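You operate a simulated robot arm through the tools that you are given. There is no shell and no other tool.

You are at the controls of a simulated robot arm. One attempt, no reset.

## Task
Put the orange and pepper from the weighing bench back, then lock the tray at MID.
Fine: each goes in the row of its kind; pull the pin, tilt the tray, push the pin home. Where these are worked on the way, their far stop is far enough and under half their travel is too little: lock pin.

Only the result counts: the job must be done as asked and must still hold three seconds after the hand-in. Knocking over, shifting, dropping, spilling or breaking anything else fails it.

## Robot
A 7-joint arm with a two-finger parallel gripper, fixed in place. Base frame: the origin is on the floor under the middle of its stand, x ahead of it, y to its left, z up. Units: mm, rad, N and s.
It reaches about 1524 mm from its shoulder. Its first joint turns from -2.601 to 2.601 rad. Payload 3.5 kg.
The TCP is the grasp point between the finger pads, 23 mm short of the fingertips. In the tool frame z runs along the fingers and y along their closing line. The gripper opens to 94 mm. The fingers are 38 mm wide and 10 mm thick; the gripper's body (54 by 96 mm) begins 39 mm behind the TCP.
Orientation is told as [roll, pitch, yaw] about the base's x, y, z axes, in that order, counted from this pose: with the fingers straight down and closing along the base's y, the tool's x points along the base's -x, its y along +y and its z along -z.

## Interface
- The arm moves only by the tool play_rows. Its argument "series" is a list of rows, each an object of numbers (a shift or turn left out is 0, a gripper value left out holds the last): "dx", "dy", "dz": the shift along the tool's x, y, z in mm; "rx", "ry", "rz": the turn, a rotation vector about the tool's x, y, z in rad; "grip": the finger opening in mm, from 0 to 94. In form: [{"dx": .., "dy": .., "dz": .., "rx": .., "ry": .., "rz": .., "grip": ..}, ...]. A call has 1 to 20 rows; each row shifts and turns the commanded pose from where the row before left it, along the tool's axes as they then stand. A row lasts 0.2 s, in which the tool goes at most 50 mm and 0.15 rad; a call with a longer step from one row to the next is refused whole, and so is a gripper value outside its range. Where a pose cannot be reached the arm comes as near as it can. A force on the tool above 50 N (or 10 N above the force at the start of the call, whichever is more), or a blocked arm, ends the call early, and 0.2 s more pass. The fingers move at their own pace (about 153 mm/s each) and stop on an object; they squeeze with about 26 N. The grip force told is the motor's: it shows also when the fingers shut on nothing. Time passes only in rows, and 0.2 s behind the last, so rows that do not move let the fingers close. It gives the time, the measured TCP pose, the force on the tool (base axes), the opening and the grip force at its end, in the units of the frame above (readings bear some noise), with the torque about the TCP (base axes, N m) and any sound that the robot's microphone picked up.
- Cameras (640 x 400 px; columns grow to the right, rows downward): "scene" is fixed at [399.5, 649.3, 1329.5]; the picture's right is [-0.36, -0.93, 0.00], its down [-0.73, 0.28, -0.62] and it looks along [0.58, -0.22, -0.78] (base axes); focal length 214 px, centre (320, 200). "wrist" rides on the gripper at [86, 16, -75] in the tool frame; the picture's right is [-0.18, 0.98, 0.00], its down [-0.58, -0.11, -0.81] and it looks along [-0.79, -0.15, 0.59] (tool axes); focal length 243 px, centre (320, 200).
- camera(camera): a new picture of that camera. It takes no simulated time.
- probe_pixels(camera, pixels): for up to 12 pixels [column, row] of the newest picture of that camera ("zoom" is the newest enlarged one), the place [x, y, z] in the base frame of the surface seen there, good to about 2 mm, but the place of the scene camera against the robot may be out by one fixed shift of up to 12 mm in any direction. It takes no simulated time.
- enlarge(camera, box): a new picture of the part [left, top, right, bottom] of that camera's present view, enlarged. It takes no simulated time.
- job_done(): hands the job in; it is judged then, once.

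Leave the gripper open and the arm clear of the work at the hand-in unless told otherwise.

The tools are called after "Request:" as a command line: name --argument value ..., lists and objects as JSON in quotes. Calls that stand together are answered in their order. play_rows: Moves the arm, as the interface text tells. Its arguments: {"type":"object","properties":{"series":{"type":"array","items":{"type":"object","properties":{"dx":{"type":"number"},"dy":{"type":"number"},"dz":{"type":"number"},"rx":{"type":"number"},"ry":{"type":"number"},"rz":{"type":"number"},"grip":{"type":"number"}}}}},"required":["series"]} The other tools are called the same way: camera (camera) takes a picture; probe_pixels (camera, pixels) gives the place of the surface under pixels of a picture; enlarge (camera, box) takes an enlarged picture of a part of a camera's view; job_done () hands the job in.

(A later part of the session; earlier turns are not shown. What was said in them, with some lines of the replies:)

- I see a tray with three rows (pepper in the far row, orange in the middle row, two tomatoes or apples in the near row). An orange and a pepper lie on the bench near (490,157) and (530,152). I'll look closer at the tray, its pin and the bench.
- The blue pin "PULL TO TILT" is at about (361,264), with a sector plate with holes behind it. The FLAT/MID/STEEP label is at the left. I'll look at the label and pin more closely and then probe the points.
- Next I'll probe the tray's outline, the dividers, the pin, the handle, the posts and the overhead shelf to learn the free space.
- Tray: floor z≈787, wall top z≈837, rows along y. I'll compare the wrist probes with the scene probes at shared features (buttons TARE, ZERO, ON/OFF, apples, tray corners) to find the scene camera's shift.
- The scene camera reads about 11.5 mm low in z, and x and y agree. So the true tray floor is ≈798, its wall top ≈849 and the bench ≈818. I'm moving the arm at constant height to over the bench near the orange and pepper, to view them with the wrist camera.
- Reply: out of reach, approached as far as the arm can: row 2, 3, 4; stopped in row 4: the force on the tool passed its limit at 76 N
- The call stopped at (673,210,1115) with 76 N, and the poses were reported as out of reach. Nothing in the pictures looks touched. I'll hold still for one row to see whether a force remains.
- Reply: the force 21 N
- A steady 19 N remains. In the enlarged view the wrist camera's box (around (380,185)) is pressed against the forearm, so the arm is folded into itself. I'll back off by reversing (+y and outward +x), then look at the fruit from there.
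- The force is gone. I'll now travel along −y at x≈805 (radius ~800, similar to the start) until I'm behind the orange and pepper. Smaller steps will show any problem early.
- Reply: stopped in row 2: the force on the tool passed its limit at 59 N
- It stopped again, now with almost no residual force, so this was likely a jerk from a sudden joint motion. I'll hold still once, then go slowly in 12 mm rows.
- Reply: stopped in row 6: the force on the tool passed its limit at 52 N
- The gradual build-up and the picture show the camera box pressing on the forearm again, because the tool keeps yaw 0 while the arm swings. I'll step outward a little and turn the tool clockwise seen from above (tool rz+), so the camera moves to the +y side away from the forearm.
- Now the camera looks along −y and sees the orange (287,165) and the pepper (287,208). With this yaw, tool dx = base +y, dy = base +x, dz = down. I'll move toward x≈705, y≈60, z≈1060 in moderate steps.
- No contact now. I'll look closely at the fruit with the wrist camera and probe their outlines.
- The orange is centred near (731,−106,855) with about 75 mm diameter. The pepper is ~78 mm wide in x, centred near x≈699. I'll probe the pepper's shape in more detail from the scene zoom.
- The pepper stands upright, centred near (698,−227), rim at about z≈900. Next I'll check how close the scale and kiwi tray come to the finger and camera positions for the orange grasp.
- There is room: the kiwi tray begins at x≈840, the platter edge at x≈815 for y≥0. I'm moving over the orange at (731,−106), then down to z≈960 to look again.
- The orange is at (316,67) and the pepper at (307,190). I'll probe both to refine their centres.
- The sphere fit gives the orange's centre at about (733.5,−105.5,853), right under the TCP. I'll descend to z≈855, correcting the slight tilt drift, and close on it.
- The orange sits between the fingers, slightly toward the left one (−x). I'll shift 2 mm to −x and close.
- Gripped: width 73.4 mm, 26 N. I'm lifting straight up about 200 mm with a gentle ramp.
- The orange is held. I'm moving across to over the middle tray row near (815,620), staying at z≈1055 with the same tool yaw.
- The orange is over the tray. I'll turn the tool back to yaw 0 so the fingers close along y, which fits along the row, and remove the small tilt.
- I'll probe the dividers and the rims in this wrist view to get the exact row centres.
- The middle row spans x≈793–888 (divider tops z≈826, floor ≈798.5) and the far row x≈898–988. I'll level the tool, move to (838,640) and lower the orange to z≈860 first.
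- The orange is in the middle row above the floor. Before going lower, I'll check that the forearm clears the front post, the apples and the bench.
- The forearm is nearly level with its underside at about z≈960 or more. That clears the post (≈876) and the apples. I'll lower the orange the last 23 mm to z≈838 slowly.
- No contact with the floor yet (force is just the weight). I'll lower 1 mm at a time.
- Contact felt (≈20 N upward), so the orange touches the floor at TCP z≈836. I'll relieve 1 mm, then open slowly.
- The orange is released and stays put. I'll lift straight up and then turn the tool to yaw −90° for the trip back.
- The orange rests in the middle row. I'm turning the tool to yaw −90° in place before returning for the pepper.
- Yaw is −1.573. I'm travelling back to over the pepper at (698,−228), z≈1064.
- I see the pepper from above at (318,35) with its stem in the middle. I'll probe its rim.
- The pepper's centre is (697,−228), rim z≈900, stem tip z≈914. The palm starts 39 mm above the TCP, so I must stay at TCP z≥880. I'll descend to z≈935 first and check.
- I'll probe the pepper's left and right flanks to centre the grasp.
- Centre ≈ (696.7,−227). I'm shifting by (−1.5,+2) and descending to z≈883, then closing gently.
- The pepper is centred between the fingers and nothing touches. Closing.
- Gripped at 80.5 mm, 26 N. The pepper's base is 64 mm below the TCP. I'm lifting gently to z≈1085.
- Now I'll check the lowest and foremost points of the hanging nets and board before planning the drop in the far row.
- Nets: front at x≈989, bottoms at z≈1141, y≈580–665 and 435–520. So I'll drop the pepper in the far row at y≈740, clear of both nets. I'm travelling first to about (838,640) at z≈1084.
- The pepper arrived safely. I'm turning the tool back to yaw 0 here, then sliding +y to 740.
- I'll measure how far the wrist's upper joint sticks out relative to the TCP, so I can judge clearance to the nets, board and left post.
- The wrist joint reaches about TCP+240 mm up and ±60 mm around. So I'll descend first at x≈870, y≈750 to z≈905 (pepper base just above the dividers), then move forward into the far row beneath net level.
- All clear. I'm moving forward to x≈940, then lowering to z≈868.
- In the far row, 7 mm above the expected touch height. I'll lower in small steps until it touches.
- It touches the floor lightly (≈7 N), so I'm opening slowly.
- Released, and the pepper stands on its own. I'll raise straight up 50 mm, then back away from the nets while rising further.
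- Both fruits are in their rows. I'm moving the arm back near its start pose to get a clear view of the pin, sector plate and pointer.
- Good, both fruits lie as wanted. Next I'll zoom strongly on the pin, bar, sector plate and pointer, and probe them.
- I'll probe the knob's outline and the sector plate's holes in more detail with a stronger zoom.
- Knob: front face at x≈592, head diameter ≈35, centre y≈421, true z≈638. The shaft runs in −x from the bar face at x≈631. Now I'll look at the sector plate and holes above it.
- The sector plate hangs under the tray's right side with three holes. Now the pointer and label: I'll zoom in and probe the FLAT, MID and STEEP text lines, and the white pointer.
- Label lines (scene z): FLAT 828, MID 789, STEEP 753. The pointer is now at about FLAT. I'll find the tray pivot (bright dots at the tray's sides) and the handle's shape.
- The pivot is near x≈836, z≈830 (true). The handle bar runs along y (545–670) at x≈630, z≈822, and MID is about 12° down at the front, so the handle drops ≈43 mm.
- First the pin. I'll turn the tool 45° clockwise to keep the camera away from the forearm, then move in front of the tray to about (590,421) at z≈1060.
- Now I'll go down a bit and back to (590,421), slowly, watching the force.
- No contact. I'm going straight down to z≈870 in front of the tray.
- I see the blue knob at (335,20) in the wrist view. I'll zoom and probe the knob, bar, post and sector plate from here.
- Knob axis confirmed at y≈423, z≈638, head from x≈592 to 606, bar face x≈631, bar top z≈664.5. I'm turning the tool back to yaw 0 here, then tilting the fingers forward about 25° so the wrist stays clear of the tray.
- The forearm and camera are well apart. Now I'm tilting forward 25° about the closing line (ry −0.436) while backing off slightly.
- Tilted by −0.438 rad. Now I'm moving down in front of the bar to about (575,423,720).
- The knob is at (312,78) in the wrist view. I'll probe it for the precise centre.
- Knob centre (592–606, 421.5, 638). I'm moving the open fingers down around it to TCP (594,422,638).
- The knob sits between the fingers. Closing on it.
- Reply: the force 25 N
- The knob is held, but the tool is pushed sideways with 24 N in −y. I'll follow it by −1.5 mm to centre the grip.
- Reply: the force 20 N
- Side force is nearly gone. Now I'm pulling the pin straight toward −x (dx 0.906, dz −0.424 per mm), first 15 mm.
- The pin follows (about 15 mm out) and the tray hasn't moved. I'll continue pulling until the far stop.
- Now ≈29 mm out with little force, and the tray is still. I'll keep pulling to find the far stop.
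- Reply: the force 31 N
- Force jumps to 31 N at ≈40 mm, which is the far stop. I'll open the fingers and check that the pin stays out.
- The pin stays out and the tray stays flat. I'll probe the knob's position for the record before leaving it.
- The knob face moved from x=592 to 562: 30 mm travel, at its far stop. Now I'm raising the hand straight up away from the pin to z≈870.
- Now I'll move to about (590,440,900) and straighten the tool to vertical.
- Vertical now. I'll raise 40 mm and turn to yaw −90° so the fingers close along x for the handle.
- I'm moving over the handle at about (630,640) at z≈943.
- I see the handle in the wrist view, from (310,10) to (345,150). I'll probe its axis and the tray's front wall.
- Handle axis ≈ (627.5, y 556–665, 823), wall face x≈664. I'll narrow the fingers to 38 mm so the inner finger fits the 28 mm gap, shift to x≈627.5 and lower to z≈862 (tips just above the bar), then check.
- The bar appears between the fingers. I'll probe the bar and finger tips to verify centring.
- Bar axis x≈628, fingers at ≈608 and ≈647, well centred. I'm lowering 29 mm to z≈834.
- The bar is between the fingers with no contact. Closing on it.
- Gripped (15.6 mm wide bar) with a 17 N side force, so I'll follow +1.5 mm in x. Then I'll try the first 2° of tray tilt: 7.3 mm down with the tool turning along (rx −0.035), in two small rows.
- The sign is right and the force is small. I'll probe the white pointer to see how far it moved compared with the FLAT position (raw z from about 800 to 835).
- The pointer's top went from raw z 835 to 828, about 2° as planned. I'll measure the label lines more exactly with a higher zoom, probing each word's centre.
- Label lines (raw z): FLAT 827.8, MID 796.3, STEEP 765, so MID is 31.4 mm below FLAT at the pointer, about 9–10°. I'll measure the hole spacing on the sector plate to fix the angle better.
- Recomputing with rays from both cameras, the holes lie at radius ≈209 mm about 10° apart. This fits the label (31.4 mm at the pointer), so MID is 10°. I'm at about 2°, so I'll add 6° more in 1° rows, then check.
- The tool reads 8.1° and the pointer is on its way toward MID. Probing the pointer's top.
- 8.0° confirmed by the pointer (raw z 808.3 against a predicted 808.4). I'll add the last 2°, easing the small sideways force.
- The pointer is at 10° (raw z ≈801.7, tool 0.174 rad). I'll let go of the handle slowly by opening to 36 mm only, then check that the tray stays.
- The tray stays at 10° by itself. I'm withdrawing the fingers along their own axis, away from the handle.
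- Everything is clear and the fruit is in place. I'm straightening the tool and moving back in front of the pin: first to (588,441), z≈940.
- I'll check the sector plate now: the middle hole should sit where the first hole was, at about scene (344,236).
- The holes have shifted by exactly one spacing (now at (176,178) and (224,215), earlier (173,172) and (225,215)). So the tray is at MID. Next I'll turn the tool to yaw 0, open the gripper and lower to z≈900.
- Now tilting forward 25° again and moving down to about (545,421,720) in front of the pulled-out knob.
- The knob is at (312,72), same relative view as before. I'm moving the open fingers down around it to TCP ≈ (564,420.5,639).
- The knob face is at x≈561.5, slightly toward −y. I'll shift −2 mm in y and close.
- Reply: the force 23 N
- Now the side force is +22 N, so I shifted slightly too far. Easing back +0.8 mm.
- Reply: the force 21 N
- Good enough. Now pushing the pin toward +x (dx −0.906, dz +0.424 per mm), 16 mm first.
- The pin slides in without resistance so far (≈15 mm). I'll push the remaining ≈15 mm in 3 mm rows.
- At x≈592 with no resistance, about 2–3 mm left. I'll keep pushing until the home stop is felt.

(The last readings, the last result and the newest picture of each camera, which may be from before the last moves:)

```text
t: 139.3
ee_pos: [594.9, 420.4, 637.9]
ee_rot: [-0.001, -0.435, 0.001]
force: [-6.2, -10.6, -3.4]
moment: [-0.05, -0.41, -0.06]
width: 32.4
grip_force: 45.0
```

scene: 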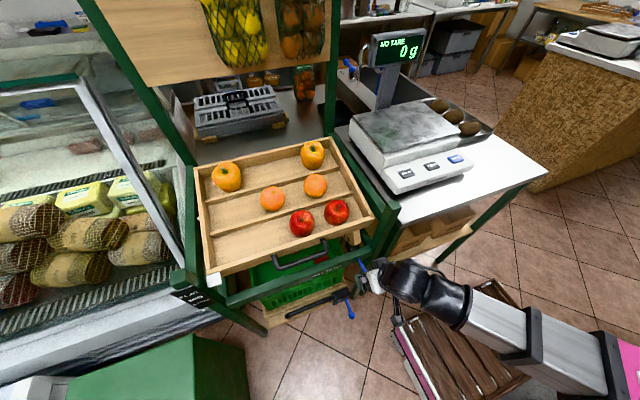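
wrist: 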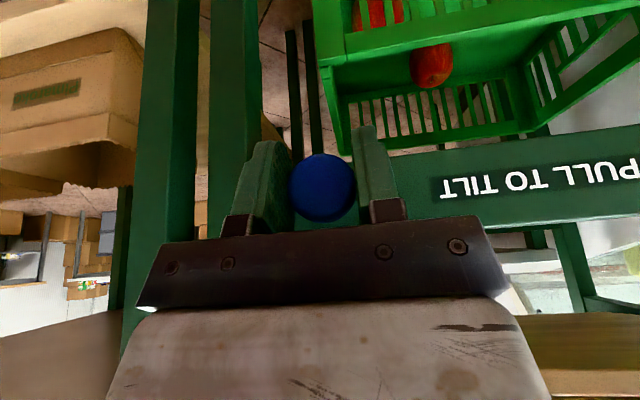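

Request:
play_rows --series '[{"dx": -1.36, "dz": 0.64}, {"dx": -1.36, "dz": 0.64}, {}]'

Request:
camera --camera "wrist"

```text
t: 140.1
ee_pos: [596.3, 420.7, 638.5]
ee_rot: [-0.003, -0.432, 0.001]
force: [-34.3, -14.9, 2.4]
moment: [-0.02, -0.03, -0.23]
width: 32.4
grip_force: 45.4
```

```text
taken
```

wrist: 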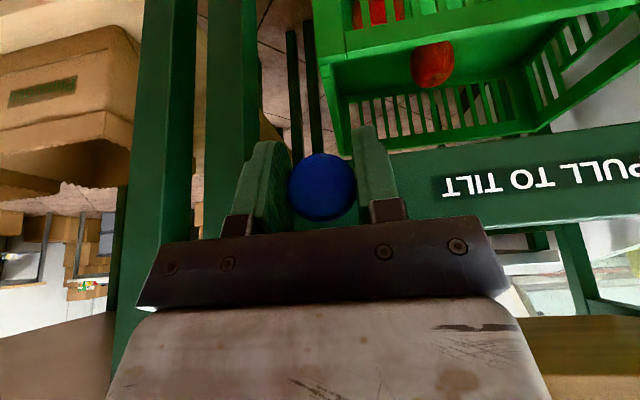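

−34 N in x: the pin is at its home stop. I'm opening the fingers and checking the knob's position.

Request:
play_rows --series '[{"grip": 40}, {"grip": 60}, {"grip": 80}, {"grip": 94}, {}]'

Request:
camera --camera "wrist"

Request:
probe_pixels --camera "wrist" --pixels '[[320, 185], [320, 170], [305, 185], [335, 185], [320, 200]]'

Request:
enlarge --camera "scene" --box '[160, 120, 400, 320]'

```text
t: 141.3
ee_pos: [597.9, 420.9, 638.5]
ee_rot: [0.001, -0.438, 0.002]
force: [-0.8, -0.1, 0.0]
moment: [-0.03, -0.05, 0.02]
width: 94.1
grip_force: 0.1
```

```text
taken
```

wrist: 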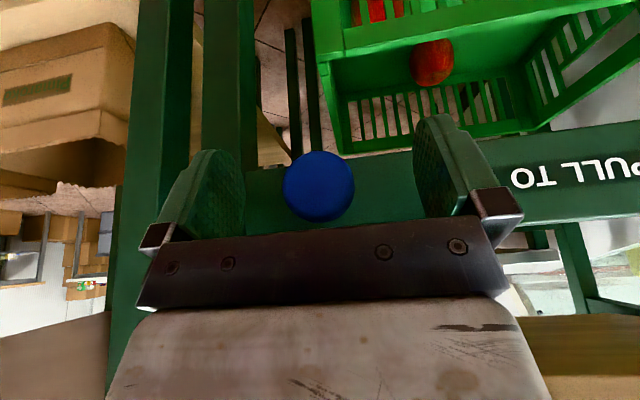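

```text
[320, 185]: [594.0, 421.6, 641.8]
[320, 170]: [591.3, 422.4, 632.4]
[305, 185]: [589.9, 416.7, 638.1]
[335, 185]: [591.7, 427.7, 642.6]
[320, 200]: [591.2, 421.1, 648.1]
```

```text
2.00 times, centred on (280, 220) of scene
```

zoom: 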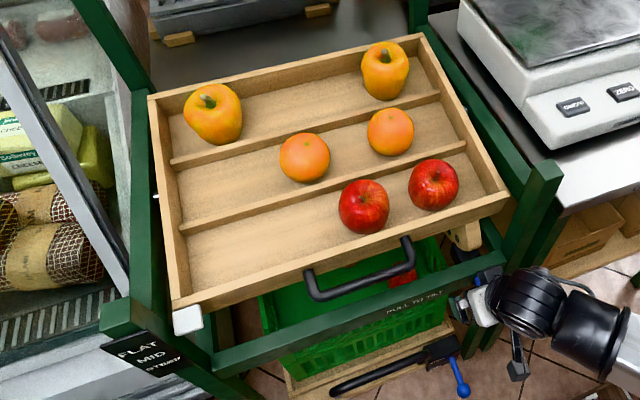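

The knob face is at x≈592 again, so the pin is home. I'm withdrawing the hand up and slightly back, away from the pin.

Request:
play_rows --series '[{"dx": -1.5, "dz": -6}, {"dx": -4, "dz": -16}, {"dx": -7, "dz": -25}, {"dx": -8, "dz": -28}, {"dx": -8, "dz": -28}, {"dx": -8, "dz": -28}, {"dx": -8, "dz": -28}, {"dx": -8, "dz": -26}, {"dx": -6, "dz": -20}, {"dx": -3.5, "dz": -13}, {"dx": -1, "dz": -6.5}, {}]'

Request:
camera --camera "scene"

Request:
enlarge --camera "scene" --box '[160, 120, 400, 320]'

```text
t: 143.9
ee_pos: [562.7, 420.8, 870.4]
ee_rot: [0.0, -0.436, 0.003]
force: [0.2, 0.3, -0.2]
moment: [-0.02, 0.0, -0.01]
width: 93.9
grip_force: 0.0
```

```text
taken
```

scene: 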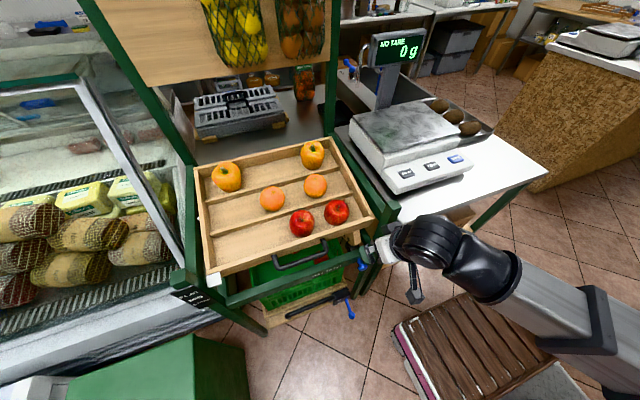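

```text
2.00 times, centred on (280, 220) of scene
```

zoom: 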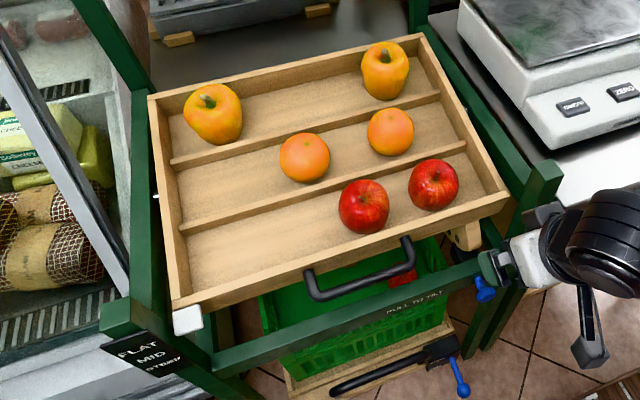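

I'll check the pointer and the pin once more with the hand away.

Request:
enlarge --camera "scene" --box '[165, 240, 261, 312]'

Request:
probe_pixels --camera "zoom" --pixels '[[322, 200], [322, 220], [322, 240], [300, 230], [345, 215], [322, 250]]'

Request:
enlarge --camera "scene" --box '[340, 222, 388, 282]'

Request:
probe_pixels --camera "zoom" --pixels '[[313, 297], [320, 310], [303, 270], [300, 255]]'

```text
5.56 times, centred on (213, 276) of scene
```

zoom: 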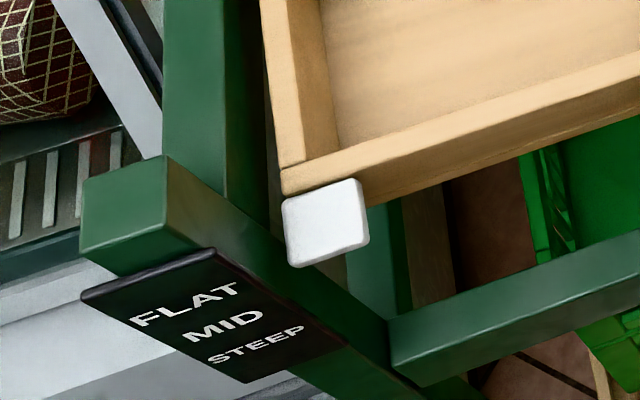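

```text
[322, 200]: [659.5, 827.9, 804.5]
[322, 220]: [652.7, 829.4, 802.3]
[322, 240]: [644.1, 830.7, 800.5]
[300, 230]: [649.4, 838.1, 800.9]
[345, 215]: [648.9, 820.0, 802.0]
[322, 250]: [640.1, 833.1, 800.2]
```

```text
6.67 times, centred on (364, 252) of scene
```

zoom: 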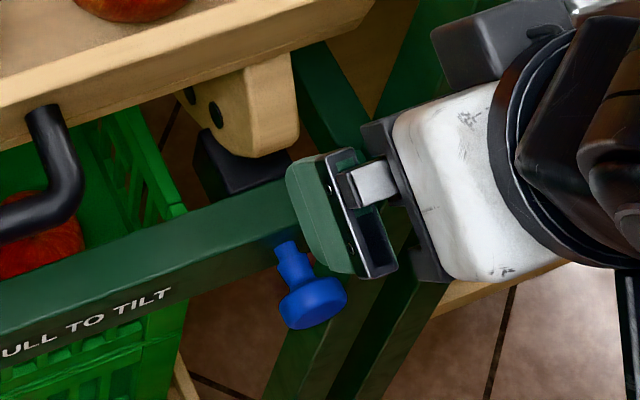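

```text
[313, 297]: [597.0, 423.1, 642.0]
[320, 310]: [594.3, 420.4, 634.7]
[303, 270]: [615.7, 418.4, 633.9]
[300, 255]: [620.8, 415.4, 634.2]
```

The pin is home (knob face ≈594 raw) and the tray is at MID. I'm retreating the arm: back to (590,440,905), straighten, then turn to yaw −45°.

Request:
play_rows --series '[{"dx": -8, "dy": 4, "dz": -4}, {"dx": -16, "dy": 8, "dz": -8}, {"dx": -11, "dy": 6, "dz": -6}, {"dx": -5, "dy": 2, "dz": -3}, {"ry": 0.05}, {"ry": 0.1}, {"ry": 0.12}, {"ry": 0.11}, {"ry": 0.056}, {"rz": 0.06}, {"rz": 0.13}, {"rz": 0.14}, {"rz": 0.14}, {"rz": 0.14}, {"rz": 0.12}, {"rz": 0.055}, {}]'

```text
t: 147.5
ee_pos: [588.1, 440.9, 904.9]
ee_rot: [0.001, 0.001, -0.785]
force: [0.8, 0.2, -0.4]
moment: [-0.03, 0.02, -0.02]
width: 93.8
grip_force: 0.0
```

Now rising straight up to z≈1080 and then outward toward the start position.

Request:
play_rows --series '[{"dz": -8}, {"dz": -18}, {"dz": -25}, {"dz": -28}, {"dz": -28}, {"dz": -28}, {"dz": -22}, {"dz": -12, "dx": -6, "dy": 2}, {"dz": -6, "dx": -14, "dy": 5}, {"dx": -18, "dy": 6, "dz": -6}, {"dx": -20, "dy": 6, "dz": -6}, {"dx": -20, "dy": 6, "dz": -6}, {"dx": -18, "dy": 5, "dz": -6}, {"dx": -12, "dy": 4, "dz": -4}, {"dx": -6, "dy": 2}, {}]'

Request:
camera --camera "scene"

Request:
enlarge --camera "scene" --box '[160, 120, 400, 320]'

```text
t: 150.9
ee_pos: [695.8, 385.6, 1107.6]
ee_rot: [-0.001, 0.001, -0.785]
force: [1.1, -0.4, -0.2]
moment: [0.0, -0.02, -0.01]
width: 94.2
grip_force: 0.1
```

```text
taken
```

scene: 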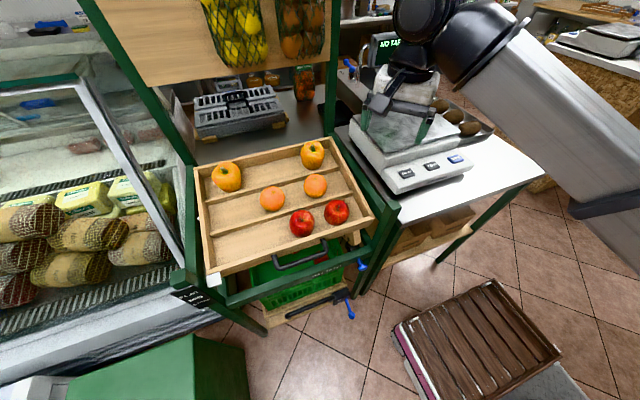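

```text
2.00 times, centred on (280, 220) of scene
```

zoom: 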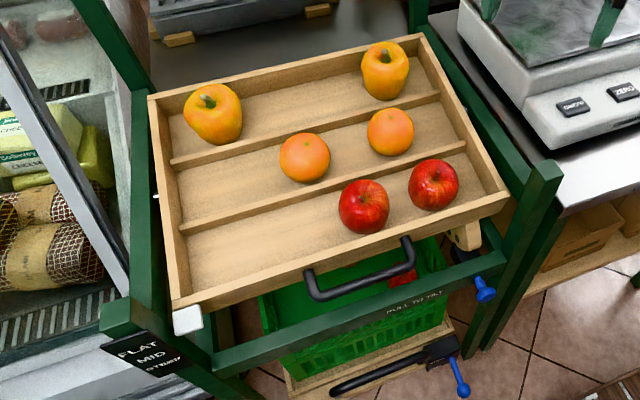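

Everything has held for several seconds. The orange is in the middle row, the pepper in the far row, the tray is at MID, the pin is home, the gripper is open and the arm is clear. Handing in.

Request:
job_done

```text
The job is handed in.
```

The orange and the pepper are back in the tray, each in the row of its kind, and the tray is set at MID with the lock pin pushed home. I've handed the job in, but no verdict has come back.

- **Fruit:** the orange sits in the middle row next to the other orange. The pepper stands in the far row with the other pepper.
- **Pin:** it pulled out 30 mm to its far stop. After tilting I pushed it back to its home stop, and the knob is where it started.
- **Tray:** the tilt is about 10°, by the pointer and by the sector plate's holes, which moved by exactly one hole spacing. It stayed put by itself with the pin out. I did not push on the handle afterwards to test the lock.
- **Early stops:** the first moves stopped three times on the force limit. The wrist camera appeared to be pressing against the arm's own forearm, and nothing in the scene looked touched.

At the hand-in the gripper was open and the arm was clear, back near its starting position. I saw nothing knocked over, dropped or shifted.
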